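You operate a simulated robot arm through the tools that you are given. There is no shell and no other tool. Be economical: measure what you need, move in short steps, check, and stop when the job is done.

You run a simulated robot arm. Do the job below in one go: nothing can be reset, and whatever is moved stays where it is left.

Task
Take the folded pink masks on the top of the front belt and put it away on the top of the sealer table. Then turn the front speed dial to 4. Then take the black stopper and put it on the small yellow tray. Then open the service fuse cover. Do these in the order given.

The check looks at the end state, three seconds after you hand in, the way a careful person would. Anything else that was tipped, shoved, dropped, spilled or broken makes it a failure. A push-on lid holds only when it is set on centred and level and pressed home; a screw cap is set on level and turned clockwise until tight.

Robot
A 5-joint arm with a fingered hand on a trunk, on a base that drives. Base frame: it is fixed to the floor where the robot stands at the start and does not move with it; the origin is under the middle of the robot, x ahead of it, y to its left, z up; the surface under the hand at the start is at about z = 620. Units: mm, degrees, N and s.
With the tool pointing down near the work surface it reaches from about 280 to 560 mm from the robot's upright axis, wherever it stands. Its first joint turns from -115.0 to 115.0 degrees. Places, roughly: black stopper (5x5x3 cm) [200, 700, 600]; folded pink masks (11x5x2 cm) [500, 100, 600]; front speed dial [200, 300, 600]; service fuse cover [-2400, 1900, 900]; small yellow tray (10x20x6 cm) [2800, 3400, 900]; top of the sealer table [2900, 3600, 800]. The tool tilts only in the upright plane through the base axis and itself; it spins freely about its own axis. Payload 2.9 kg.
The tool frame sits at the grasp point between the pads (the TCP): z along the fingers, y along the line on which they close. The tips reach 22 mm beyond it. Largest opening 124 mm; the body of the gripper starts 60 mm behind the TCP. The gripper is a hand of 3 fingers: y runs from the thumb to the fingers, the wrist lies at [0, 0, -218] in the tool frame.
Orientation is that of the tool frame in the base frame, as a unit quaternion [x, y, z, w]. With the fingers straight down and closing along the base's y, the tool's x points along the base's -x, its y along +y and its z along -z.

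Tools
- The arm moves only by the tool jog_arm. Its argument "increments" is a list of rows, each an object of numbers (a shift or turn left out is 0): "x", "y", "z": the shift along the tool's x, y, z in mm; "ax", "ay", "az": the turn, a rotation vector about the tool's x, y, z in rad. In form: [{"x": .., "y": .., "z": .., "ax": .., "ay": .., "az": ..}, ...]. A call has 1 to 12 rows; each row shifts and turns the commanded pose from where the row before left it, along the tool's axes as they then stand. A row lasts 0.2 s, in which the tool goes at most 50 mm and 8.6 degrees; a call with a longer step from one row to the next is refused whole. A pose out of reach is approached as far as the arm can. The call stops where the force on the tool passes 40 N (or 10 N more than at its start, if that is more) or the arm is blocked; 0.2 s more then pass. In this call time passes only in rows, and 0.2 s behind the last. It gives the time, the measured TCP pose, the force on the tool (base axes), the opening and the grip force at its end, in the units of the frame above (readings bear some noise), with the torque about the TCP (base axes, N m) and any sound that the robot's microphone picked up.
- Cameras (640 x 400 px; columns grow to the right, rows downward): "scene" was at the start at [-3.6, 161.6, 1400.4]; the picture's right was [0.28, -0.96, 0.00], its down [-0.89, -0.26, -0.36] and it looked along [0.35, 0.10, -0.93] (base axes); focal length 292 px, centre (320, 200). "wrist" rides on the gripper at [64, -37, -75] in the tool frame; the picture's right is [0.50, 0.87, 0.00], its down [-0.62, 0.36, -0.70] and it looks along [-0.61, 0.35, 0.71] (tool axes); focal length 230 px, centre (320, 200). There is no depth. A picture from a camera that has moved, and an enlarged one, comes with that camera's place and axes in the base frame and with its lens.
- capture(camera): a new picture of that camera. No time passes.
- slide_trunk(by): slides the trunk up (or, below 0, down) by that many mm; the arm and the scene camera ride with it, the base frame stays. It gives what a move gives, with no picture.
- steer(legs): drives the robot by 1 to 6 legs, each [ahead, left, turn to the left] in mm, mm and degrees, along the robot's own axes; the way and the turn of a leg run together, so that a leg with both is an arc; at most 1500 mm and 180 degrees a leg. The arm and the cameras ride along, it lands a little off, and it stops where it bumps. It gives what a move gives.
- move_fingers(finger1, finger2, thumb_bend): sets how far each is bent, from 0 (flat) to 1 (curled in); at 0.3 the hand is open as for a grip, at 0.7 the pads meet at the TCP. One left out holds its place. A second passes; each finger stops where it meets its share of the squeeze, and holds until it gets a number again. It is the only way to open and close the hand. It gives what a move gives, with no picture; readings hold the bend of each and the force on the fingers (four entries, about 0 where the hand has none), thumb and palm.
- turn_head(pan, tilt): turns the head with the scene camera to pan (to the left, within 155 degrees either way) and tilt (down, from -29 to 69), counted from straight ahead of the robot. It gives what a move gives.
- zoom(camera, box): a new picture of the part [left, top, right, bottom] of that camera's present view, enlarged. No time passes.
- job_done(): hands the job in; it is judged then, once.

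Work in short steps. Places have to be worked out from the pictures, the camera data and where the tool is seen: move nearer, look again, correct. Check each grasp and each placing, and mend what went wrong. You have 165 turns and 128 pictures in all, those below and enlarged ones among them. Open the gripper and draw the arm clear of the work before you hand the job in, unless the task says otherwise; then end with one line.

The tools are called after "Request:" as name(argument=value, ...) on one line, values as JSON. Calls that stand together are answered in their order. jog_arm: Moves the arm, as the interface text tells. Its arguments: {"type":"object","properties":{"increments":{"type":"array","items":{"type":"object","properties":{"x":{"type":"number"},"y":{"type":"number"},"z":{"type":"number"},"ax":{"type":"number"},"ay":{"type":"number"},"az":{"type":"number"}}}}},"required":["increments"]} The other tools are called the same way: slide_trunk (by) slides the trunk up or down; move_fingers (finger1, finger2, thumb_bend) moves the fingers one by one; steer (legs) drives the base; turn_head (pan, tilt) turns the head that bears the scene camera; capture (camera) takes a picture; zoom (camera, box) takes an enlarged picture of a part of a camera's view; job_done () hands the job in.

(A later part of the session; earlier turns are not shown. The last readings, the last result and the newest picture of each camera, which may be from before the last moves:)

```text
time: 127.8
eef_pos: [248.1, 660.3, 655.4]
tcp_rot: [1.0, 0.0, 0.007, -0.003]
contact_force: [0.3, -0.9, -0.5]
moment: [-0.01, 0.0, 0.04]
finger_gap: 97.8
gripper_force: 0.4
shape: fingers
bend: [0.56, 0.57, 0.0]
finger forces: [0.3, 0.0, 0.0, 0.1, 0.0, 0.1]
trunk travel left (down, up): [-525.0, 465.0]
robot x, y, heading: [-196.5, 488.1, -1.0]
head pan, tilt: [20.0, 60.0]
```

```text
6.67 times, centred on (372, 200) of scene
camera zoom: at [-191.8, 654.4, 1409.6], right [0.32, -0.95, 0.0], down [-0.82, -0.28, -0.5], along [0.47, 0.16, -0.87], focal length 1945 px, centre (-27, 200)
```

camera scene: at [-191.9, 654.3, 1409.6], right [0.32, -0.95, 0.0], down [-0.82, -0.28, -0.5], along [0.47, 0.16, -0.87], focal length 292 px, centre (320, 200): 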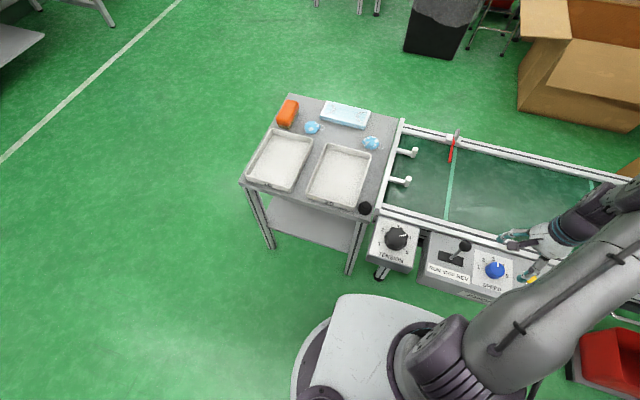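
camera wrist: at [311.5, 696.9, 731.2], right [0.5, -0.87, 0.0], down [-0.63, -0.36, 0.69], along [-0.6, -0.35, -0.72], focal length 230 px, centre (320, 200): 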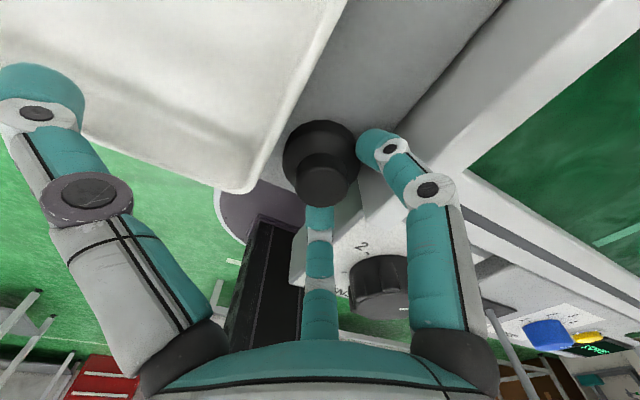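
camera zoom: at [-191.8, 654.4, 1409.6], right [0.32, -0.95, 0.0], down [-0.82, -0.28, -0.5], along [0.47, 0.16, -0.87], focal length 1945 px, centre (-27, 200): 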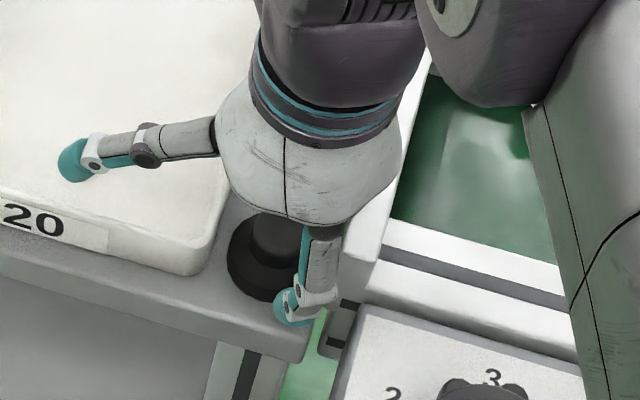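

The fingers sit ~12 mm to the −y side of TCP, so they'd push the knob off-centre. Reopening slightly and shifting the hand +8 mm in y so they straddle the knob's middle.

Request:
move_fingers(finger1=0.52, finger2=0.52)

Request:
jog_arm(increments=[{"y": -5}, {"y": -4}])

Request:
move_fingers(finger1=0.58, finger2=0.58)

Request:
zoom(camera="wrist", box=[240, 80, 440, 205])

Request:
zoom(camera="scene", box=[340, 190, 388, 220])

```text
time: 128.8
eef_pos: [248.9, 659.7, 655.9]
tcp_rot: [1.0, 0.0, 0.007, -0.004]
contact_force: [-0.7, 0.6, 0.6]
moment: [-0.02, 0.02, 0.04]
finger_gap: 101.7
gripper_force: 0.2
shape: fingers
bend: [0.53, 0.52, 0.0]
finger forces: [0.5, 0.0, 0.0, 0.0, 0.1, 0.1]
trunk travel left (down, up): [-525.0, 465.0]
robot x, y, heading: [-198.9, 486.8, -1.3]
head pan, tilt: [20.0, 60.0]
```

```text
time: 129.4
eef_pos: [247.7, 668.8, 655.1]
tcp_rot: [1.0, -0.001, 0.007, -0.004]
contact_force: [0.1, 0.8, -0.6]
moment: [-0.01, -0.03, -0.02]
finger_gap: 102.6
gripper_force: 0.2
shape: fingers
bend: [0.52, 0.52, 0.0]
finger forces: [0.0, 0.0, 0.0, 0.0, 0.0, 0.0]
trunk travel left (down, up): [-525.0, 465.0]
robot x, y, heading: [-206.1, 486.9, -1.0]
head pan, tilt: [20.0, 60.0]
```

```text
time: 130.4
eef_pos: [247.3, 668.2, 654.8]
tcp_rot: [1.0, 0.0, 0.007, -0.004]
contact_force: [0.4, -0.4, -0.4]
moment: [0.02, 0.0, 0.0]
finger_gap: 99.1
gripper_force: 1.3
shape: fingers
bend: [0.55, 0.56, 0.0]
finger forces: [1.0, 0.9, 0.0, 0.1, 0.0, 0.1]
trunk travel left (down, up): [-525.0, 465.0]
robot x, y, heading: [-201.9, 484.5, -1.2]
head pan, tilt: [20.0, 60.0]
```

```text
3.20 times, centred on (340, 142) of wrist
camera zoom: at [311.7, 705.5, 731.4], right [0.5, -0.87, 0.0], down [-0.63, -0.36, 0.69], along [-0.6, -0.35, -0.72], focal length 736 px, centre (256, 384)
```

zoom: 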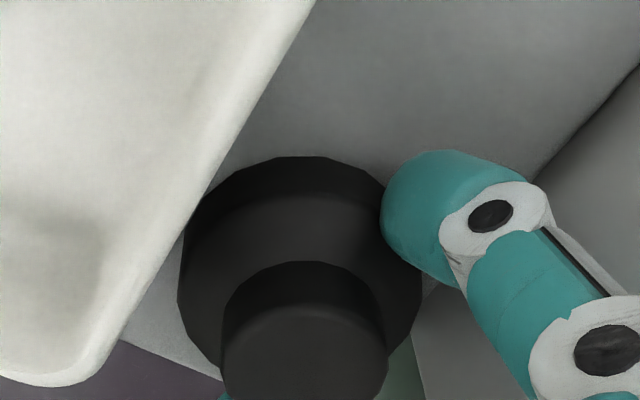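

```text
13.33 times, centred on (364, 205) of scene
camera zoom: at [-191.8, 654.4, 1409.6], right [0.32, -0.95, 0.0], down [-0.82, -0.28, -0.5], along [0.47, 0.16, -0.87], focal length 3889 px, centre (-267, 133)
```

zoom: 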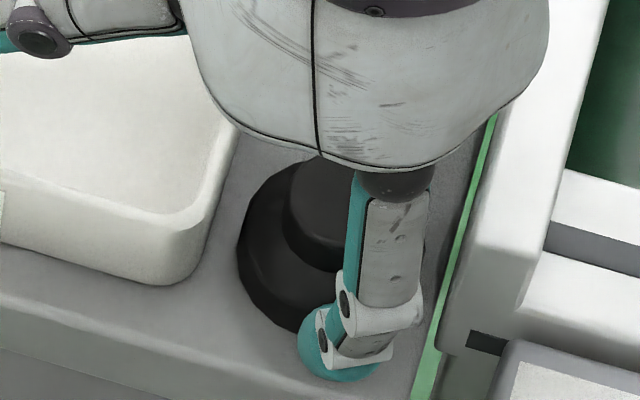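

Fingertips touch the disk rim rather than the knob — they reach lower than assumed. Reopen, raise 9 mm, and close on the knob.

Request:
move_fingers(finger1=0.52, finger2=0.52)

Request:
jog_arm(increments=[{"x": 1, "z": -9}])

Request:
move_fingers(finger1=0.62, finger2=0.62)

Request:
zoom(camera="wrist", box=[240, 80, 440, 205])

Request:
zoom(camera="scene", box=[340, 190, 388, 220])

```text
time: 131.4
eef_pos: [247.3, 669.7, 655.6]
tcp_rot: [1.0, 0.0, 0.007, -0.003]
contact_force: [-0.3, 0.2, -0.3]
moment: [0.01, 0.0, -0.01]
finger_gap: 102.3
gripper_force: 0.0
shape: fingers
bend: [0.52, 0.52, 0.0]
finger forces: [0.0, 0.0, 0.0, 0.0, 0.1, 0.0]
trunk travel left (down, up): [-525.0, 465.0]
robot x, y, heading: [-203.0, 481.2, -1.0]
head pan, tilt: [20.0, 60.0]
```

```text
time: 131.8
eef_pos: [248.7, 668.1, 664.3]
tcp_rot: [1.0, 0.0, 0.007, -0.003]
contact_force: [0.3, 0.7, -0.7]
moment: [0.01, 0.0, -0.03]
finger_gap: 102.2
gripper_force: 0.1
shape: fingers
bend: [0.52, 0.52, 0.0]
finger forces: [0.0, 0.0, 0.0, 0.1, 0.0, 0.0]
trunk travel left (down, up): [-525.0, 465.0]
robot x, y, heading: [-200.7, 487.2, -0.9]
head pan, tilt: [20.0, 60.0]
```

```text
time: 132.8
eef_pos: [248.5, 669.3, 663.9]
tcp_rot: [1.0, 0.0, 0.008, -0.004]
contact_force: [-0.5, -0.6, -0.1]
moment: [0.02, 0.0, 0.0]
finger_gap: 93.5
gripper_force: 0.9
shape: fingers
bend: [0.6, 0.6, 0.0]
finger forces: [1.0, 1.0, 0.0, 0.0, 0.0, 0.1]
trunk travel left (down, up): [-525.0, 465.0]
robot x, y, heading: [-201.3, 485.3, -1.2]
head pan, tilt: [20.0, 60.0]
```

```text
3.20 times, centred on (340, 142) of wrist
camera zoom: at [312.3, 705.4, 740.3], right [0.5, -0.87, 0.0], down [-0.63, -0.36, 0.69], along [-0.6, -0.35, -0.72], focal length 736 px, centre (256, 384)
```

zoom: 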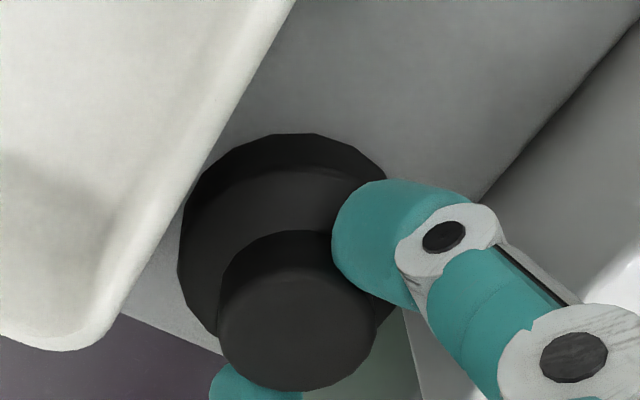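

```text
13.33 times, centred on (364, 205) of scene
camera zoom: at [-191.8, 654.4, 1409.6], right [0.32, -0.95, 0.0], down [-0.82, -0.28, -0.5], along [0.47, 0.16, -0.87], focal length 3889 px, centre (-267, 133)
```

zoom: 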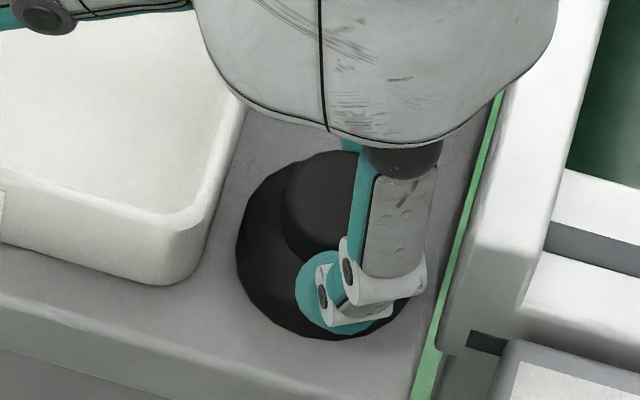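

Both fingers now bear on the knob. Squeezing harder.

Request:
move_fingers(finger1=0.72, finger2=0.72)

Request:
zoom(camera="wrist", box=[240, 80, 440, 205])

```text
time: 133.8
eef_pos: [248.8, 669.5, 663.9]
tcp_rot: [1.0, 0.0, 0.007, -0.003]
contact_force: [0.0, 0.2, -0.2]
moment: [0.01, 0.03, 0.01]
finger_gap: 92.4
gripper_force: 8.7
shape: fingers
bend: [0.62, 0.62, 0.0]
finger forces: [8.9, 8.9, 0.1, 0.0, 0.0, 0.1]
trunk travel left (down, up): [-525.0, 465.0]
robot x, y, heading: [-201.4, 485.1, -1.1]
head pan, tilt: [20.0, 60.0]
```

```text
3.20 times, centred on (340, 142) of wrist
camera zoom: at [312.3, 705.4, 740.3], right [0.5, -0.87, 0.0], down [-0.63, -0.36, 0.69], along [-0.6, -0.35, -0.72], focal length 736 px, centre (256, 384)
```

zoom: 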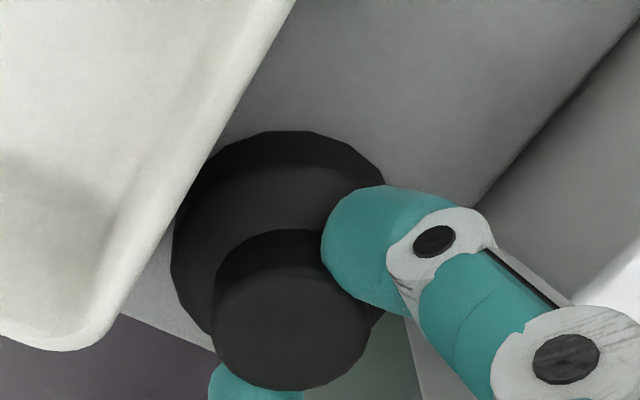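

Firm 9 N pinch, only ~2 mm shift. Lifting slowly.

Request:
jog_arm(increments=[{"z": -4}, {"z": -6}, {"z": -10}, {"z": -15}, {"z": -20}])

Request:
capture(camera="wrist")

Request:
zoom(camera="scene", box=[324, 170, 420, 230])

```text
time: 135.0
eef_pos: [247.8, 668.8, 719.7]
tcp_rot: [1.0, 0.0, 0.007, -0.003]
contact_force: [0.1, 0.7, -0.3]
moment: [-0.01, 0.01, 0.02]
finger_gap: 92.2
gripper_force: 8.8
shape: fingers
bend: [0.62, 0.62, 0.0]
finger forces: [8.8, 8.9, 0.0, 0.0, 0.0, 0.1]
trunk travel left (down, up): [-525.0, 465.0]
robot x, y, heading: [-196.7, 487.4, -0.9]
head pan, tilt: [20.0, 60.0]
```

```text
51 pictures are left
camera wrist: at [311.7, 705.5, 796.0], right [0.5, -0.87, 0.0], down [-0.63, -0.36, 0.69], along [-0.6, -0.35, -0.72], focal length 230 px, centre (320, 200)
```

wrist: 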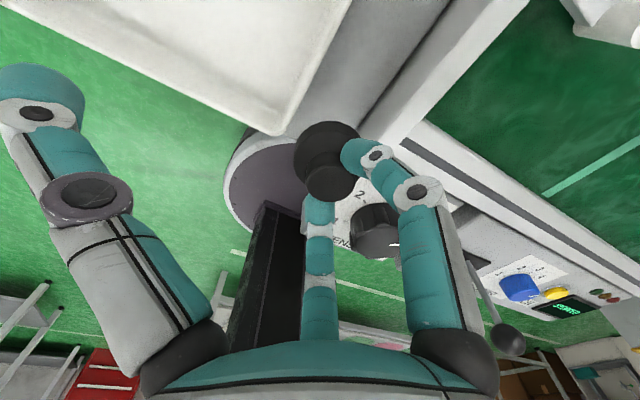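

```text
6.67 times, centred on (372, 200) of scene
camera zoom: at [-192.1, 654.3, 1409.6], right [0.32, -0.95, 0.0], down [-0.82, -0.28, -0.5], along [0.47, 0.16, -0.87], focal length 1945 px, centre (-27, 200)
```

zoom: 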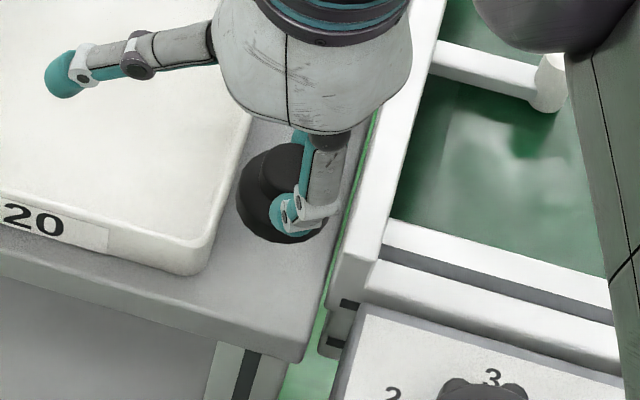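

Stopper is up. Bringing the thumb in to secure it gently.

Request:
move_fingers(thumb_bend=0.6)

Request:
move_fingers(thumb_bend=0.68)

Request:
jog_arm(increments=[{"z": -40}, {"z": -45}, {"z": -45}, {"z": -45}, {"z": -45}, {"z": -45}])

Request:
capture(camera="wrist")

```text
time: 136.0
eef_pos: [247.9, 669.5, 719.6]
tcp_rot: [1.0, 0.0, 0.008, -0.004]
contact_force: [-0.1, -0.3, -0.2]
moment: [0.01, 0.0, -0.01]
finger_gap: 20.2
gripper_force: 9.1
shape: fingers
bend: [0.62, 0.62, 0.6]
finger forces: [8.9, 8.8, 0.0, 0.0, 0.1, 0.0]
trunk travel left (down, up): [-525.0, 465.0]
robot x, y, heading: [-202.8, 483.2, -1.4]
head pan, tilt: [20.0, 60.0]
```

```text
time: 137.0
eef_pos: [249.0, 669.0, 718.9]
tcp_rot: [1.0, 0.0, 0.007, -0.003]
contact_force: [-0.6, 0.1, -0.7]
moment: [0.03, 0.0, 0.02]
finger_gap: 11.7
gripper_force: 9.1
shape: fingers
bend: [0.62, 0.62, 0.67]
finger forces: [8.8, 8.7, 0.0, 0.0, 1.3, 0.0]
trunk travel left (down, up): [-525.0, 465.0]
robot x, y, heading: [-199.1, 487.0, -1.1]
head pan, tilt: [20.0, 60.0]
```

```text
time: 138.4
eef_pos: [242.4, 665.6, 985.1]
tcp_rot: [1.0, 0.0, 0.007, -0.003]
contact_force: [0.4, 0.3, 0.1]
moment: [-0.01, -0.01, -0.04]
finger_gap: 12.0
gripper_force: 9.1
shape: fingers
bend: [0.62, 0.62, 0.67]
finger forces: [8.3, 8.4, 0.0, 0.0, 1.5, 0.1]
trunk travel left (down, up): [-525.0, 465.0]
robot x, y, heading: [-201.5, 484.6, -1.5]
head pan, tilt: [20.0, 60.0]
```

```text
49 pictures are left
camera wrist: at [307.1, 703.1, 1061.6], right [0.5, -0.87, 0.0], down [-0.63, -0.36, 0.69], along [-0.6, -0.35, -0.72], focal length 230 px, centre (320, 200)
```

wrist: 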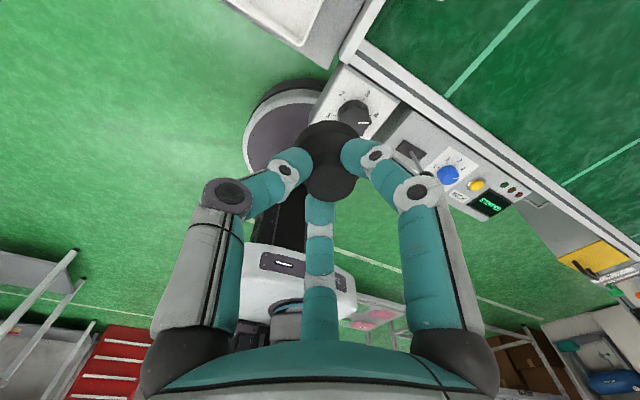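

Held well. Raising the trunk and driving back to the sealer table (tray centre ≈ (2862, 3453)).

Request:
slide_trunk(by=180)

Request:
steer(legs=[[0, 1400, 1.2], [0, 420, 0], [1500, 0, 0], [1500, 0, 0], [70, 0, 0], [0, 0, 90]])

Request:
turn_head(pan=0, tilt=45)

```text
time: 140.4
eef_pos: [244.1, 666.2, 1165.0]
tcp_rot: [1.0, 0.0, 0.006, -0.003]
contact_force: [0.6, 0.3, 0.0]
moment: [0.01, 0.01, -0.06]
finger_gap: 11.4
gripper_force: 9.3
shape: fingers
bend: [0.62, 0.62, 0.67]
finger forces: [8.4, 8.3, 0.0, 0.0, 1.5, 0.0]
trunk travel left (down, up): [-705.0, 285.0]
robot x, y, heading: [-201.5, 488.0, -1.2]
head pan, tilt: [20.0, 60.0]
```

```text
time: 168.1
eef_pos: [2699.0, 2753.9, 1164.7]
tcp_rot: [0.7, 0.714, 0.002, -0.008]
contact_force: [-0.7, 0.3, 0.4]
moment: [0.0, -0.01, 0.02]
finger_gap: 11.7
gripper_force: 8.9
shape: fingers
bend: [0.62, 0.62, 0.67]
finger forces: [8.3, 7.8, 0.0, 0.0, 1.7, 0.0]
trunk travel left (down, up): [-705.0, 285.0]
robot x, y, heading: [2888.7, 2313.3, 89.9]
head pan, tilt: [20.0, 60.0]
```

```text
time: 168.9
eef_pos: [2699.9, 2753.5, 1164.8]
tcp_rot: [0.7, 0.714, 0.002, -0.008]
contact_force: [-0.7, 0.8, -0.5]
moment: [0.0, 0.0, -0.04]
finger_gap: 11.5
gripper_force: 9.2
shape: fingers
bend: [0.62, 0.62, 0.67]
finger forces: [8.2, 8.0, 0.0, 0.0, 1.7, 0.0]
trunk travel left (down, up): [-705.0, 285.0]
robot x, y, heading: [2890.6, 2312.6, 90.1]
head pan, tilt: [0.0, 45.0]
```

Drive ahead 450 mm and look.

Request:
steer(legs=[[450, 0, 0]])

Request:
capture(camera="scene")

Request:
capture(camera="wrist")

```text
time: 171.7
eef_pos: [2700.4, 3203.8, 1165.2]
tcp_rot: [0.7, 0.714, 0.002, -0.007]
contact_force: [-0.2, 0.7, -0.2]
moment: [0.0, 0.02, -0.01]
finger_gap: 11.5
gripper_force: 8.9
shape: fingers
bend: [0.62, 0.62, 0.67]
finger forces: [8.3, 8.0, 0.0, 0.0, 1.8, 0.0]
trunk travel left (down, up): [-705.0, 285.0]
robot x, y, heading: [2891.7, 2765.0, 90.1]
head pan, tilt: [0.0, 45.0]
```

```text
48 pictures are left
camera scene: at [2746.2, 2785.9, 1609.1], right [1.0, 0.0, 0.0], down [0.0, -0.71, -0.71], along [0.0, 0.71, -0.71], focal length 292 px, centre (320, 200)
```

scene: 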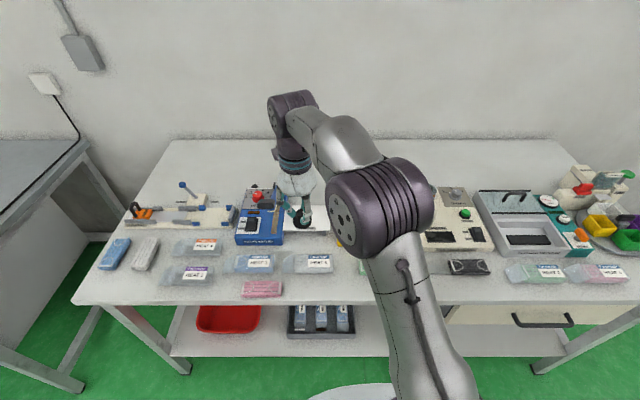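

```text
47 pictures are left
camera wrist: at [2662.5, 3266.7, 1240.9], right [0.86, 0.52, 0.0], down [0.37, -0.62, 0.69], along [0.36, -0.59, -0.72], focal length 230 px, centre (320, 200)
```

wrist: 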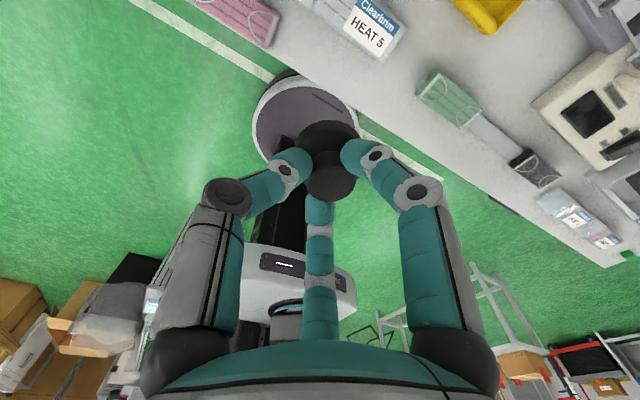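

Masks still fine. The tray hides behind the elbow; I'll drive 150 mm closer and turn the hand so the wrist camera looks over the tray.

Request:
steer(legs=[[150, 0, 0]])

Request:
jog_arm(increments=[{"az": -0.1428}, {"az": -0.1428}, {"az": -0.1428}, {"az": -0.1428}, {"az": -0.1428}, {"az": -0.1428}, {"az": -0.1428}, {"az": -0.1428}, {"az": -0.1428}, {"az": -0.1428}, {"az": -0.1428}])

Request:
capture(camera="wrist")

Request:
capture(camera="scene")

```text
time: 173.0
eef_pos: [2699.8, 3353.7, 1164.8]
tcp_rot: [0.7, 0.714, 0.003, -0.007]
contact_force: [0.2, 0.1, -0.4]
moment: [0.02, 0.04, 0.0]
finger_gap: 11.7
gripper_force: 9.4
shape: fingers
bend: [0.62, 0.62, 0.67]
finger forces: [8.2, 7.9, 0.0, 0.0, 1.7, 0.0]
trunk travel left (down, up): [-705.0, 285.0]
robot x, y, heading: [2891.0, 2913.0, 90.1]
head pan, tilt: [0.0, 45.0]
```

```text
time: 175.4
eef_pos: [2698.8, 3352.6, 1166.3]
tcp_rot: [-0.01, 1.0, 0.006, -0.003]
contact_force: [-0.4, 0.1, -0.9]
moment: [0.04, 0.03, 0.02]
finger_gap: 11.9
gripper_force: 9.0
shape: fingers
bend: [0.62, 0.62, 0.67]
finger forces: [8.1, 8.0, 0.0, 0.0, 1.8, 0.1]
trunk travel left (down, up): [-705.0, 285.0]
robot x, y, heading: [2891.4, 2912.7, 90.0]
head pan, tilt: [0.0, 45.0]
```

```text
46 pictures are left
camera wrist: at [2636.7, 3313.3, 1239.6], right [-0.52, 0.85, 0.02], down [0.61, 0.36, 0.7], along [0.59, 0.37, -0.71], focal length 230 px, centre (320, 200)
```

wrist: 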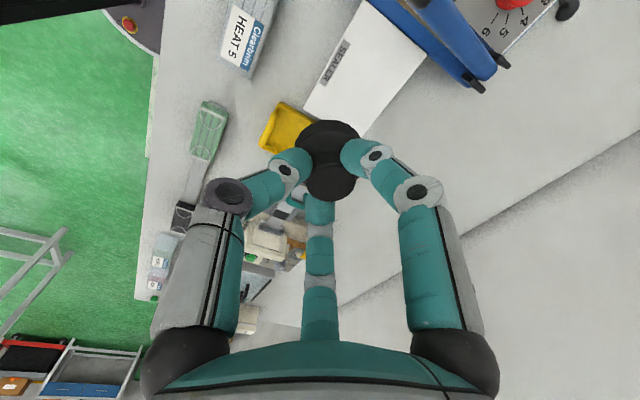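

```text
45 pictures are left
camera scene: at [2746.2, 2934.0, 1609.1], right [1.0, 0.0, 0.0], down [0.0, -0.71, -0.71], along [0.0, 0.71, -0.71], focal length 292 px, centre (320, 200)
```

scene: 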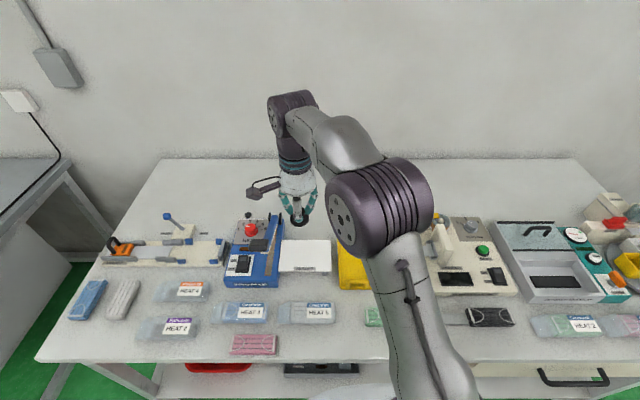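

Moving the hand over the tray area at z≈1060 to view it from the left camera and the wrist.

Request:
jog_arm(increments=[{"x": -31, "y": 13.6, "z": 20}, {"x": -31, "y": 13.6, "z": 20}, {"x": -31, "y": 13.6, "z": 20}, {"x": -31, "y": 13.6, "z": 20}, {"x": -31, "y": 13.6, "z": 20}])

Request:
capture(camera="wrist")

Request:
zoom(camera="scene", box=[280, 200, 440, 300])

```text
time: 176.6
eef_pos: [2852.5, 3426.9, 1063.5]
tcp_rot: [-0.009, 1.0, 0.008, 0.0]
contact_force: [0.6, -0.1, 0.1]
moment: [-0.02, 0.04, 0.02]
finger_gap: 11.7
gripper_force: 8.7
shape: fingers
bend: [0.62, 0.62, 0.67]
finger forces: [8.1, 7.9, 0.0, 0.1, 1.6, 0.0]
trunk travel left (down, up): [-705.0, 285.0]
robot x, y, heading: [2888.8, 2912.7, 90.3]
head pan, tilt: [0.0, 45.0]
```

```text
44 pictures are left
camera wrist: at [2790.2, 3387.2, 1138.5], right [-0.52, 0.86, 0.01], down [0.61, 0.36, 0.71], along [0.6, 0.37, -0.71], focal length 230 px, centre (320, 200)
```

wrist: 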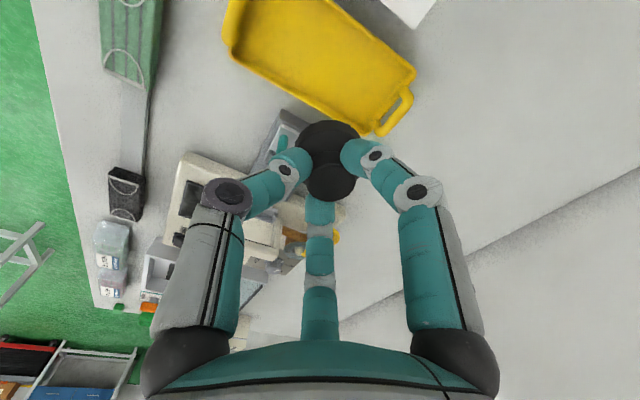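

```text
4.00 times, centred on (360, 250) of scene
camera zoom: at [2747.3, 2935.1, 1609.2], right [1.0, 0.0, 0.0], down [0.0, -0.71, -0.71], along [0.0, 0.71, -0.71], focal length 1167 px, centre (160, 0)
```

zoom: 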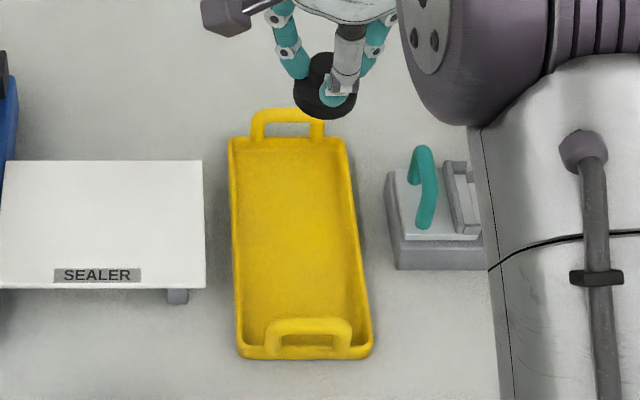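

Tray centre ≈ (2852, 3436); the stopper hangs ≈ (2852, 3435). Descending to z≈915.

Request:
jog_arm(increments=[{"z": 35}, {"z": 35}, {"z": 35}, {"z": 25}, {"z": 15}])

Request:
capture(camera="wrist")

Request:
zoom(camera="scene", box=[280, 200, 440, 300])

```text
time: 177.8
eef_pos: [2850.9, 3427.2, 919.3]
tcp_rot: [-0.009, 1.0, 0.008, 0.0]
contact_force: [0.1, -0.2, -0.7]
moment: [0.02, 0.0, 0.01]
finger_gap: 11.5
gripper_force: 8.6
shape: fingers
bend: [0.62, 0.62, 0.67]
finger forces: [8.1, 7.9, 0.1, 0.0, 1.8, 0.0]
trunk travel left (down, up): [-705.0, 285.0]
robot x, y, heading: [2887.1, 2914.7, 90.0]
head pan, tilt: [0.0, 45.0]
```

```text
42 pictures are left
camera wrist: at [2788.3, 3388.0, 993.9], right [-0.52, 0.86, 0.01], down [0.61, 0.36, 0.71], along [0.6, 0.37, -0.71], focal length 230 px, centre (320, 200)
```

wrist: 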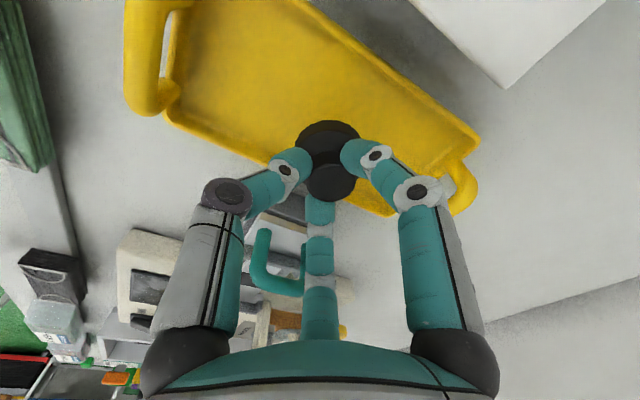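

```text
4.00 times, centred on (360, 250) of scene
camera zoom: at [2746.2, 2934.3, 1609.1], right [1.0, 0.0, 0.0], down [0.0, -0.71, -0.71], along [0.0, 0.71, -0.71], focal length 1167 px, centre (160, 0)
```

zoom: 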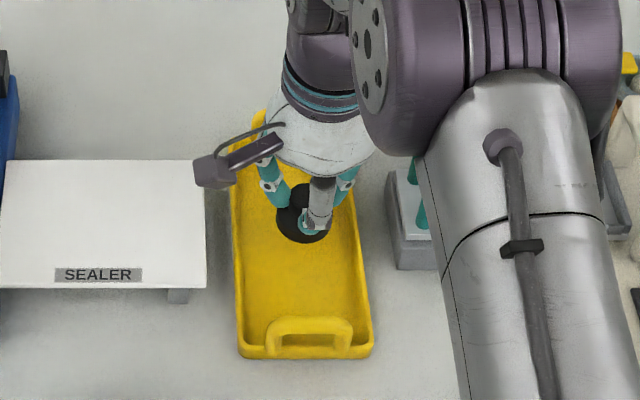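

Centred in the tray. Lowering in small steps until touch.

Request:
jog_arm(increments=[{"z": 6}, {"z": 4}, {"z": 3}, {"z": 3}, {"z": 2}, {"z": 2}])

Request:
zoom(camera="wrist", box=[220, 60, 460, 210])

```text
time: 179.2
eef_pos: [2851.8, 3427.8, 900.6]
tcp_rot: [-0.01, 1.0, 0.007, -0.001]
contact_force: [0.0, 0.3, 0.1]
moment: [-0.03, 0.01, 0.0]
finger_gap: 11.7
gripper_force: 9.2
shape: fingers
bend: [0.62, 0.62, 0.67]
finger forces: [8.2, 7.9, 0.0, 0.1, 1.8, 0.0]
trunk travel left (down, up): [-705.0, 285.0]
robot x, y, heading: [2887.5, 2913.5, 90.3]
head pan, tilt: [0.0, 45.0]
```

```text
2.67 times, centred on (340, 135) of wrist
camera zoom: at [2788.1, 3388.2, 974.6], right [-0.52, 0.86, 0.01], down [0.61, 0.36, 0.71], along [0.6, 0.37, -0.71], focal length 614 px, centre (267, 373)
```

zoom: 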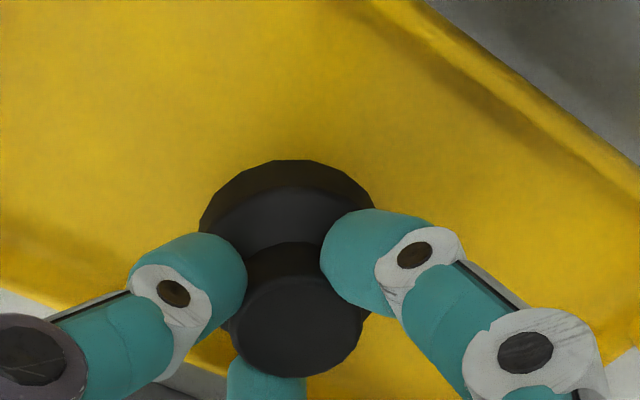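

No contact yet; continuing in 2 mm steps.

Request:
jog_arm(increments=[{"z": 2}, {"z": 2}, {"z": 2}])

Request:
jog_arm(increments=[{"z": 2}, {"z": 2}])

```text
time: 180.0
eef_pos: [2850.8, 3426.5, 894.2]
tcp_rot: [-0.009, 1.0, 0.008, 0.0]
contact_force: [0.2, -0.5, -1.1]
moment: [-0.01, 0.04, 0.0]
finger_gap: 11.9
gripper_force: 8.5
shape: fingers
bend: [0.62, 0.62, 0.67]
finger forces: [8.1, 7.9, 0.0, 0.0, 1.8, 0.0]
trunk travel left (down, up): [-705.0, 285.0]
robot x, y, heading: [2888.3, 2914.0, 89.9]
head pan, tilt: [0.0, 45.0]
```

```text
time: 180.6
eef_pos: [2851.2, 3426.7, 890.0]
tcp_rot: [-0.009, 1.0, 0.008, 0.0]
contact_force: [0.5, -0.1, 0.1]
moment: [0.01, -0.02, 0.0]
finger_gap: 11.6
gripper_force: 9.2
shape: fingers
bend: [0.62, 0.62, 0.67]
finger forces: [8.1, 8.0, 0.0, 0.0, 1.9, 0.1]
trunk travel left (down, up): [-705.0, 285.0]
robot x, y, heading: [2889.7, 2911.1, 90.1]
head pan, tilt: [0.0, 45.0]
```

Request:
zoom(camera="wrist", box=[220, 60, 460, 210])

Request:
zoom(camera="scene", box=[320, 220, 400, 270])

```text
2.67 times, centred on (340, 135) of wrist
camera zoom: at [2787.9, 3388.1, 964.7], right [-0.52, 0.86, 0.01], down [0.61, 0.36, 0.71], along [0.6, 0.37, -0.71], focal length 614 px, centre (267, 373)
```

zoom: 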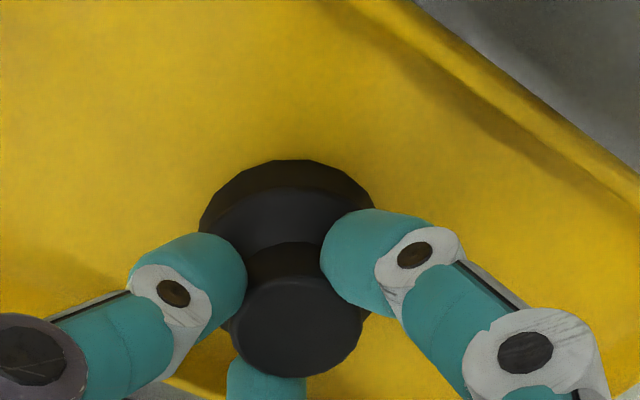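

```text
8.00 times, centred on (360, 245) of scene
camera zoom: at [2746.3, 2934.0, 1609.1], right [1.0, 0.0, 0.0], down [0.0, -0.71, -0.71], along [0.0, 0.71, -0.71], focal length 2334 px, centre (0, -160)
```

zoom: 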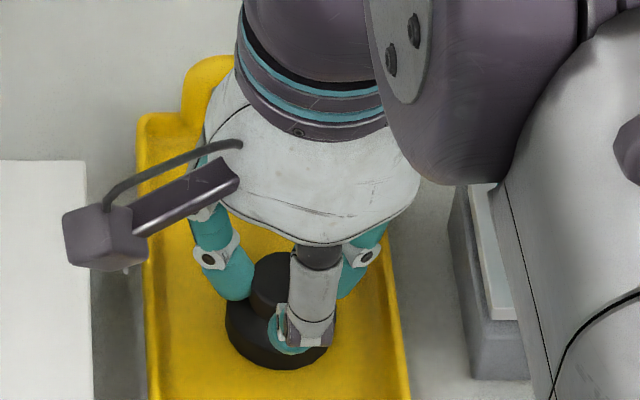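

Still a small gap by the look; keep lowering.

Request:
jog_arm(increments=[{"z": 2}, {"z": 2}, {"z": 2}])

Request:
jog_arm(increments=[{"z": 2}, {"z": 2}])

```text
time: 181.4
eef_pos: [2851.7, 3426.3, 885.5]
tcp_rot: [-0.01, 1.0, 0.01, -0.001]
contact_force: [0.5, 2.9, 13.7]
moment: [0.12, 0.07, -0.03]
finger_gap: 11.4
gripper_force: 12.2
shape: fingers
bend: [0.61, 0.61, 0.67]
finger forces: [11.4, 9.8, 0.1, 0.0, 2.8, 0.0]
trunk travel left (down, up): [-705.0, 285.0]
robot x, y, heading: [2888.2, 2913.6, 90.0]
head pan, tilt: [0.0, 45.0]
```

```text
time: 182.2
eef_pos: [2851.3, 3428.0, 884.3]
tcp_rot: [-0.009, 1.0, 0.014, -0.002]
contact_force: [0.2, -4.7, 22.0]
moment: [0.09, 0.03, 0.02]
finger_gap: 11.4
gripper_force: 16.1
shape: fingers
bend: [0.6, 0.6, 0.67]
finger forces: [15.1, 13.3, 0.0, 0.0, 3.4, 0.1]
trunk travel left (down, up): [-705.0, 285.0]
robot x, y, heading: [2889.2, 2914.5, 90.0]
head pan, tilt: [0.0, 45.0]
stopped in row 2: the force on the tool passed its limit at 41 N (the readings are from after the stop); the commanded pose is now the measured one
```

Contact at ~886. Raise 3 mm to relieve and release.

Request:
jog_arm(increments=[{"z": -2}])

Request:
move_fingers(finger1=0.53, finger2=0.53, thumb_bend=0.56)

Request:
jog_arm(increments=[{"z": -6}, {"z": -10}, {"z": -15}, {"z": -20}])

Request:
capture(camera="wrist")

```text
time: 182.6
eef_pos: [2850.6, 3428.2, 885.0]
tcp_rot: [-0.009, 1.0, 0.013, -0.001]
contact_force: [0.1, -3.2, 14.2]
moment: [0.03, 0.05, 0.01]
finger_gap: 11.6
gripper_force: 11.9
shape: fingers
bend: [0.6, 0.6, 0.67]
finger forces: [11.5, 9.7, 0.0, 0.0, 3.0, 0.1]
trunk travel left (down, up): [-705.0, 285.0]
robot x, y, heading: [2889.4, 2910.8, 90.1]
head pan, tilt: [0.0, 45.0]
```

```text
time: 183.6
eef_pos: [2851.4, 3429.5, 883.0]
tcp_rot: [-0.01, 1.0, 0.011, -0.001]
contact_force: [0.6, 0.5, 0.2]
moment: [0.0, 0.02, 0.02]
finger_gap: 36.8
gripper_force: 0.0
shape: fingers
bend: [0.53, 0.53, 0.56]
finger forces: [0.0, 0.1, 0.0, 0.0, 0.0, 0.0]
trunk travel left (down, up): [-705.0, 285.0]
robot x, y, heading: [2888.0, 2912.6, 89.9]
head pan, tilt: [0.0, 45.0]
```

```text
time: 184.6
eef_pos: [2849.1, 3427.2, 935.4]
tcp_rot: [-0.009, 1.0, 0.011, -0.001]
contact_force: [0.3, -0.3, 0.3]
moment: [-0.04, -0.01, 0.02]
finger_gap: 36.9
gripper_force: 0.1
shape: fingers
bend: [0.53, 0.53, 0.56]
finger forces: [0.0, 0.1, 0.0, 0.0, 0.0, 0.0]
trunk travel left (down, up): [-705.0, 285.0]
robot x, y, heading: [2887.2, 2913.4, 89.8]
head pan, tilt: [0.0, 45.0]
```

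```text
37 pictures are left
camera wrist: at [2787.7, 3388.1, 1009.7], right [-0.52, 0.86, 0.02], down [0.61, 0.35, 0.71], along [0.6, 0.38, -0.71], focal length 230 px, centre (320, 200)
```

wrist: 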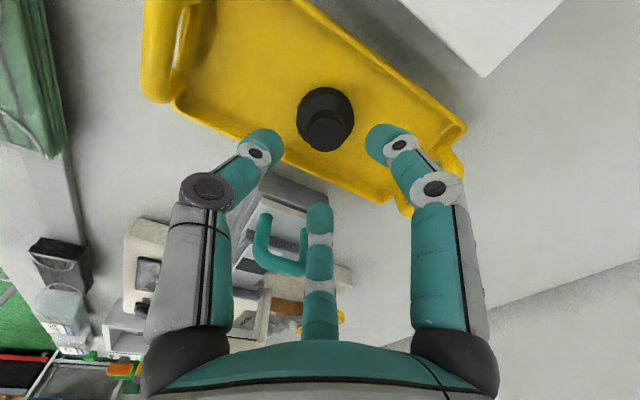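

Stopper stands in the tray. Raising the arm and driving towards the fuse cover: its table spans about x −2570..−2025, y 1620..3000.

Request:
jog_arm(increments=[{"z": -45}, {"z": -45}, {"y": -10, "z": -45}, {"y": -20, "z": -40}, {"y": -20, "z": -40}, {"y": -20, "z": -40}])

Request:
zoom(camera="scene", box=[190, 200, 440, 356])

Request:
steer(legs=[[-650, 0, 0], [0, 0, 90], [1500, 0, 0], [1500, 0, 0], [1200, 0, 0]])

Request:
turn_head(pan=10, tilt=25)

Request:
capture(camera="scene")

```text
time: 185.9
eef_pos: [2852.0, 3350.0, 1189.9]
tcp_rot: [-0.01, 1.0, 0.012, -0.001]
contact_force: [-0.6, -0.7, 0.6]
moment: [0.02, 0.0, -0.01]
finger_gap: 37.1
gripper_force: 0.0
shape: fingers
bend: [0.53, 0.53, 0.56]
finger forces: [0.1, 0.0, 0.1, 0.0, 0.1, 0.0]
trunk travel left (down, up): [-705.0, 285.0]
robot x, y, heading: [2890.0, 2910.6, 89.9]
head pan, tilt: [0.0, 45.0]
```

```text
2.56 times, centred on (315, 278) of scene
camera zoom: at [2746.4, 2932.3, 1609.1], right [1.0, 0.0, 0.0], down [0.0, -0.71, -0.71], along [0.0, 0.71, -0.71], focal length 747 px, centre (333, 0)
```

zoom: 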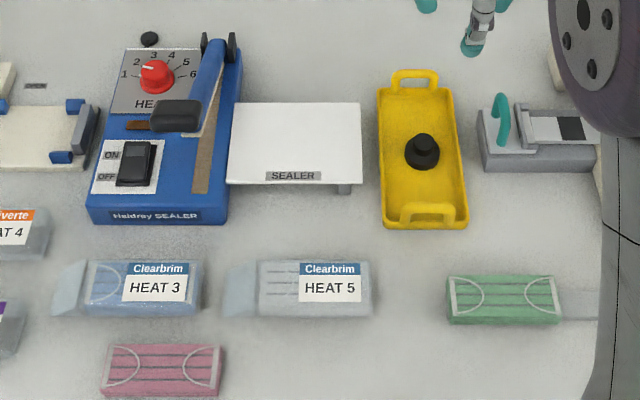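

```text
time: 213.2
eef_pos: [-1765.9, 2207.4, 1188.6]
tcp_rot: [0.714, -0.7, -0.007, 0.009]
contact_force: [-0.3, -0.4, 0.2]
moment: [0.0, 0.01, 0.02]
finger_gap: 36.7
gripper_force: 0.0
shape: fingers
bend: [0.53, 0.53, 0.56]
finger forces: [0.0, 0.0, 0.0, 0.1, 0.0, 0.0]
trunk travel left (down, up): [-705.0, 285.0]
robot x, y, heading: [-1327.8, 2245.3, -179.7]
head pan, tilt: [0.0, 45.0]
```

```text
time: 214.0
eef_pos: [-1765.5, 2206.7, 1188.1]
tcp_rot: [0.714, -0.7, -0.008, 0.009]
contact_force: [-1.2, 0.6, 0.9]
moment: [-0.02, 0.0, 0.04]
finger_gap: 37.2
gripper_force: 0.1
shape: fingers
bend: [0.53, 0.53, 0.56]
finger forces: [0.0, 0.0, 0.0, 0.0, 0.0, 0.0]
trunk travel left (down, up): [-705.0, 285.0]
robot x, y, heading: [-1327.0, 2246.3, -179.8]
head pan, tilt: [10.0, 25.0]
```

```text
35 pictures are left
camera scene: at [-1353.2, 2083.8, 1639.6], right [-0.17, 0.98, 0.0], down [0.42, 0.07, -0.91], along [-0.89, -0.16, -0.42], focal length 292 px, centre (320, 200)
```

scene: 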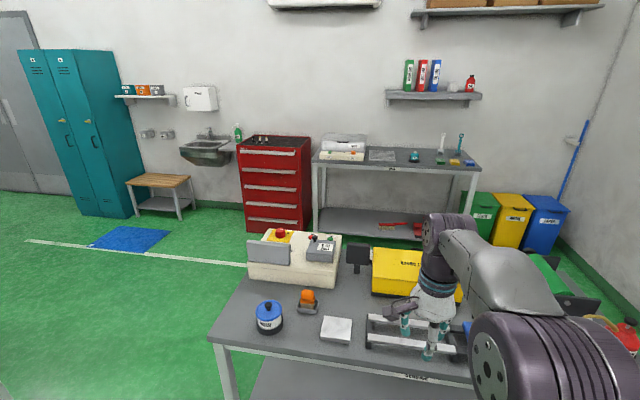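

All good on the sealer table. Zooming on the service table to find the fuse cover.

Request:
zoom(camera="scene", box=[230, 215, 390, 315])

Request:
zoom(camera="scene", box=[240, 270, 480, 400])

```text
4.00 times, centred on (310, 265) of scene
camera zoom: at [-1353.2, 2083.8, 1639.6], right [-0.17, 0.98, 0.0], down [0.42, 0.07, -0.91], along [-0.89, -0.16, -0.42], focal length 1167 px, centre (360, -60)
```

zoom: 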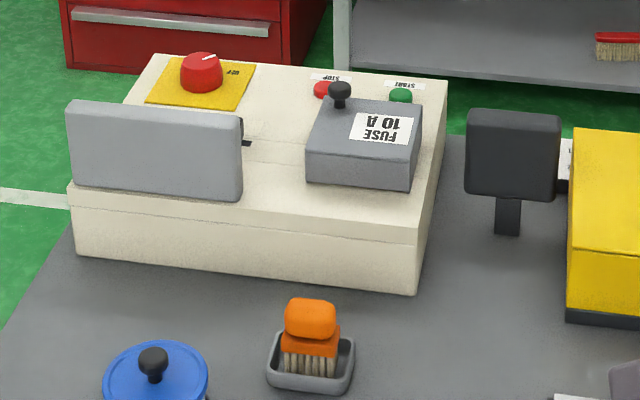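

```text
2.67 times, centred on (360, 335) of scene
camera zoom: at [-1353.2, 2083.8, 1639.6], right [-0.17, 0.98, 0.0], down [0.42, 0.07, -0.91], along [-0.89, -0.16, -0.42], focal length 778 px, centre (213, -160)
```

zoom: 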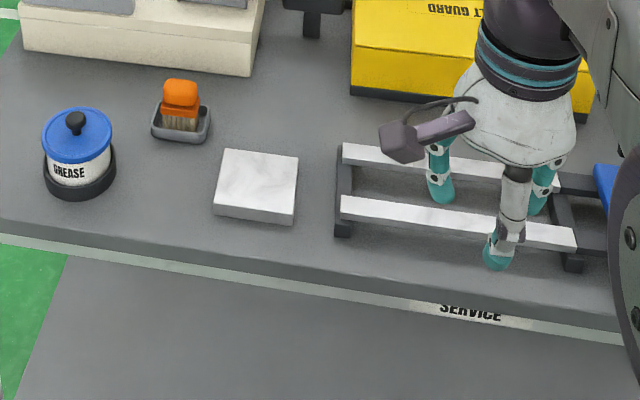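

The cover is the grey "FUSE 10 A" box at ≈(-2400, 1900), knob on its far (−x) edge, label readable from the −x side. There's ample floor on that side, so I'll drive round the table end and face +x from (-2960, 1890).

Request:
steer(legs=[[0, 1100, 0], [1500, 0, 0], [130, 0, 0], [0, -740, 0], [0, 0, -180]])

Request:
turn_head(pan=-15, tilt=45)

Request:
capture(camera="scene")

Request:
capture(camera="wrist")

```text
time: 238.7
eef_pos: [-2522.3, 1904.0, 1188.2]
tcp_rot: [0.708, 0.706, 0.008, 0.007]
contact_force: [-0.1, -0.1, 0.6]
moment: [0.0, 0.01, 0.0]
finger_gap: 36.8
gripper_force: 0.1
shape: fingers
bend: [0.53, 0.53, 0.56]
finger forces: [0.0, 0.1, 0.1, 0.0, 0.1, 0.0]
trunk travel left (down, up): [-705.0, 285.0]
robot x, y, heading: [-2964.9, 1878.5, -1.4]
head pan, tilt: [10.0, 25.0]
```

```text
time: 239.6
eef_pos: [-2523.0, 1904.3, 1189.4]
tcp_rot: [0.708, 0.706, 0.008, 0.007]
contact_force: [1.0, 0.4, 0.1]
moment: [-0.04, -0.01, -0.04]
finger_gap: 36.9
gripper_force: 0.0
shape: fingers
bend: [0.53, 0.53, 0.56]
finger forces: [0.0, 0.0, 0.0, 0.0, 0.0, 0.0]
trunk travel left (down, up): [-705.0, 285.0]
robot x, y, heading: [-2965.2, 1877.9, -1.3]
head pan, tilt: [-15.0, 45.0]
```

```text
32 pictures are left
camera scene: at [-2941.2, 2001.2, 1609.1], right [-0.28, -0.96, 0.0], down [-0.68, 0.2, -0.71], along [0.68, -0.2, -0.71], focal length 292 px, centre (320, 200)
```

scene: 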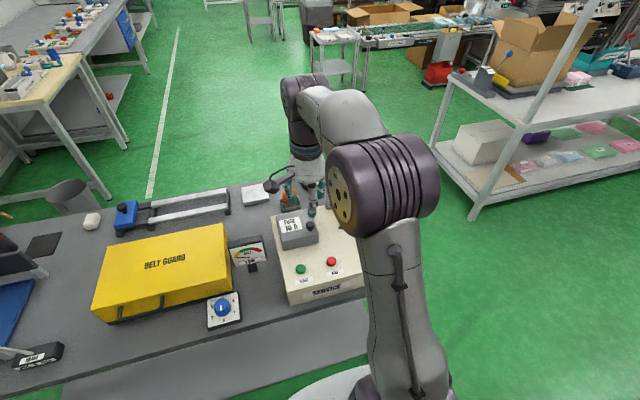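

```text
31 pictures are left
camera wrist: at [-2561.5, 1967.5, 1262.6], right [0.87, 0.5, 0.02], down [0.34, -0.62, 0.71], along [0.36, -0.61, -0.71], focal length 230 px, centre (320, 200)
```

wrist: 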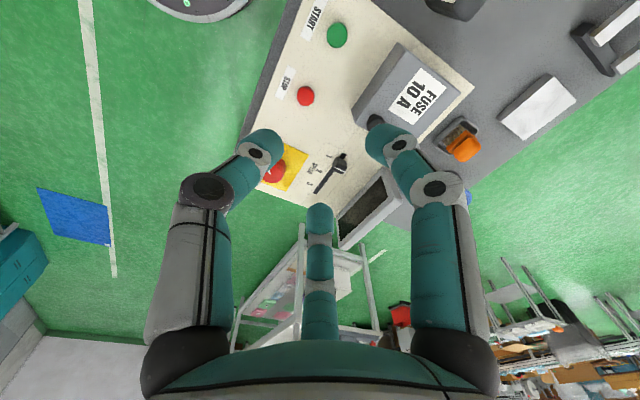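

Zooming both views onto the fuse cover.

Request:
zoom(camera="wrist", box=[320, 30, 480, 130])

Request:
zoom(camera="scene", box=[256, 190, 352, 250])

```text
4.00 times, centred on (400, 80) of wrist
camera zoom: at [-2561.5, 1967.5, 1262.6], right [0.87, 0.5, 0.02], down [0.34, -0.62, 0.71], along [0.36, -0.61, -0.71], focal length 920 px, centre (0, 680)
```

zoom: 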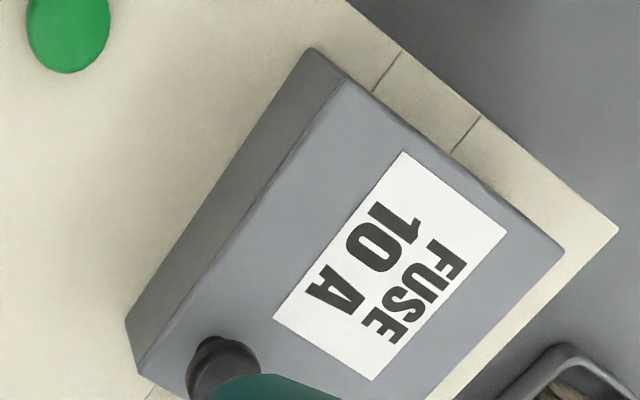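

```text
6.67 times, centred on (304, 220) of scene
camera zoom: at [-2941.2, 2001.2, 1609.1], right [-0.28, -0.96, 0.0], down [-0.68, 0.2, -0.71], along [0.68, -0.2, -0.71], focal length 1945 px, centre (427, 67)
```

zoom: 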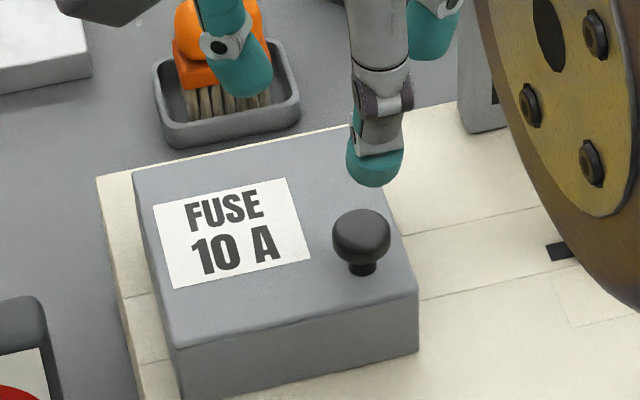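

Knob (mushroom, Ø24) centre at (-2426, 1882, 983); lid spans x −2442..−2345, y 1862..1963, so it's at the −x/−y corner. I'll move 100 mm closer, raise the trunk, and place the hand over the knob.

Request:
slide_trunk(by=120)

Request:
steer(legs=[[100, 0, 1.3]])

Request:
jog_arm(increments=[{"z": 40}, {"z": 40}, {"z": 40}, {"z": 40}])

```text
time: 241.1
eef_pos: [-2524.2, 1903.0, 1309.2]
tcp_rot: [0.708, 0.706, 0.008, 0.007]
contact_force: [-0.2, 0.1, 0.0]
moment: [-0.03, -0.01, 0.01]
finger_gap: 36.6
gripper_force: 0.0
shape: fingers
bend: [0.53, 0.53, 0.56]
finger forces: [0.1, 0.0, 0.0, 0.1, 0.0, 0.0]
trunk travel left (down, up): [-825.0, 165.0]
robot x, y, heading: [-2966.1, 1874.7, -1.5]
head pan, tilt: [-15.0, 45.0]
```

```text
time: 242.2
eef_pos: [-2425.4, 1912.3, 1308.7]
tcp_rot: [0.7, 0.714, 0.009, 0.007]
contact_force: [-0.5, 0.6, 0.5]
moment: [0.0, 0.01, 0.0]
finger_gap: 37.2
gripper_force: 0.0
shape: fingers
bend: [0.53, 0.53, 0.56]
finger forces: [0.0, 0.0, 0.0, 0.1, 0.0, 0.0]
trunk travel left (down, up): [-825.0, 165.0]
robot x, y, heading: [-2867.4, 1875.6, -0.5]
head pan, tilt: [-15.0, 45.0]
```

```text
time: 243.2
eef_pos: [-2419.4, 1911.6, 1148.3]
tcp_rot: [0.701, 0.713, 0.009, 0.007]
contact_force: [-0.6, -0.1, 0.3]
moment: [-0.03, 0.0, -0.02]
finger_gap: 36.9
gripper_force: 0.1
shape: fingers
bend: [0.53, 0.53, 0.56]
finger forces: [0.0, 0.0, 0.0, 0.0, 0.1, 0.0]
trunk travel left (down, up): [-825.0, 165.0]
robot x, y, heading: [-2864.1, 1875.1, 0.0]
head pan, tilt: [-15.0, 45.0]
```

Request:
jog_arm(increments=[{"x": -30, "y": -6, "z": 20, "ax": 0.0226}, {"z": 30}, {"z": 28}])

Request:
capture(camera="wrist")

Request:
zoom(camera="scene", box=[220, 190, 380, 290])

```text
time: 244.0
eef_pos: [-2425.3, 1881.7, 1069.5]
tcp_rot: [0.7, 0.714, 0.0, 0.001]
contact_force: [1.0, 0.8, -0.1]
moment: [0.01, 0.03, -0.02]
finger_gap: 36.8
gripper_force: 0.0
shape: fingers
bend: [0.53, 0.53, 0.56]
finger forces: [0.1, 0.1, 0.0, 0.0, 0.0, 0.0]
trunk travel left (down, up): [-825.0, 165.0]
robot x, y, heading: [-2870.4, 1876.9, 0.1]
head pan, tilt: [-15.0, 45.0]
```

```text
28 pictures are left
camera wrist: at [-2463.1, 1945.1, 1145.0], right [0.86, 0.52, 0.0], down [0.37, -0.61, 0.7], along [0.36, -0.6, -0.71], focal length 230 px, centre (320, 200)
```

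wrist: 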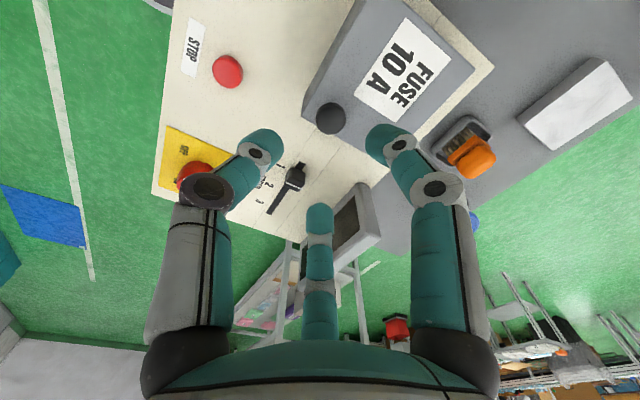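

```text
4.00 times, centred on (300, 240) of scene
camera zoom: at [-2843.9, 2000.3, 1729.1], right [-0.26, -0.97, 0.0], down [-0.68, 0.18, -0.71], along [0.68, -0.18, -0.71], focal length 1167 px, centre (400, 40)
```

zoom: 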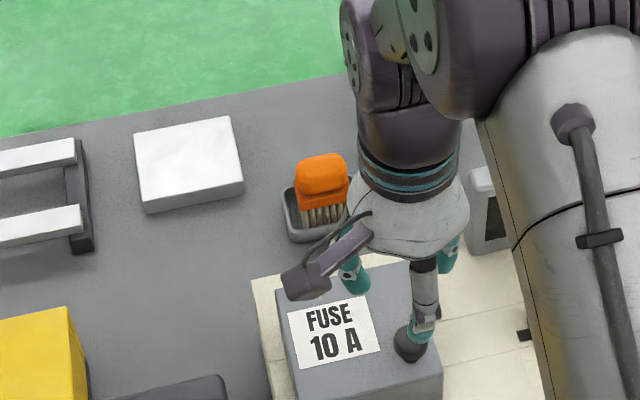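

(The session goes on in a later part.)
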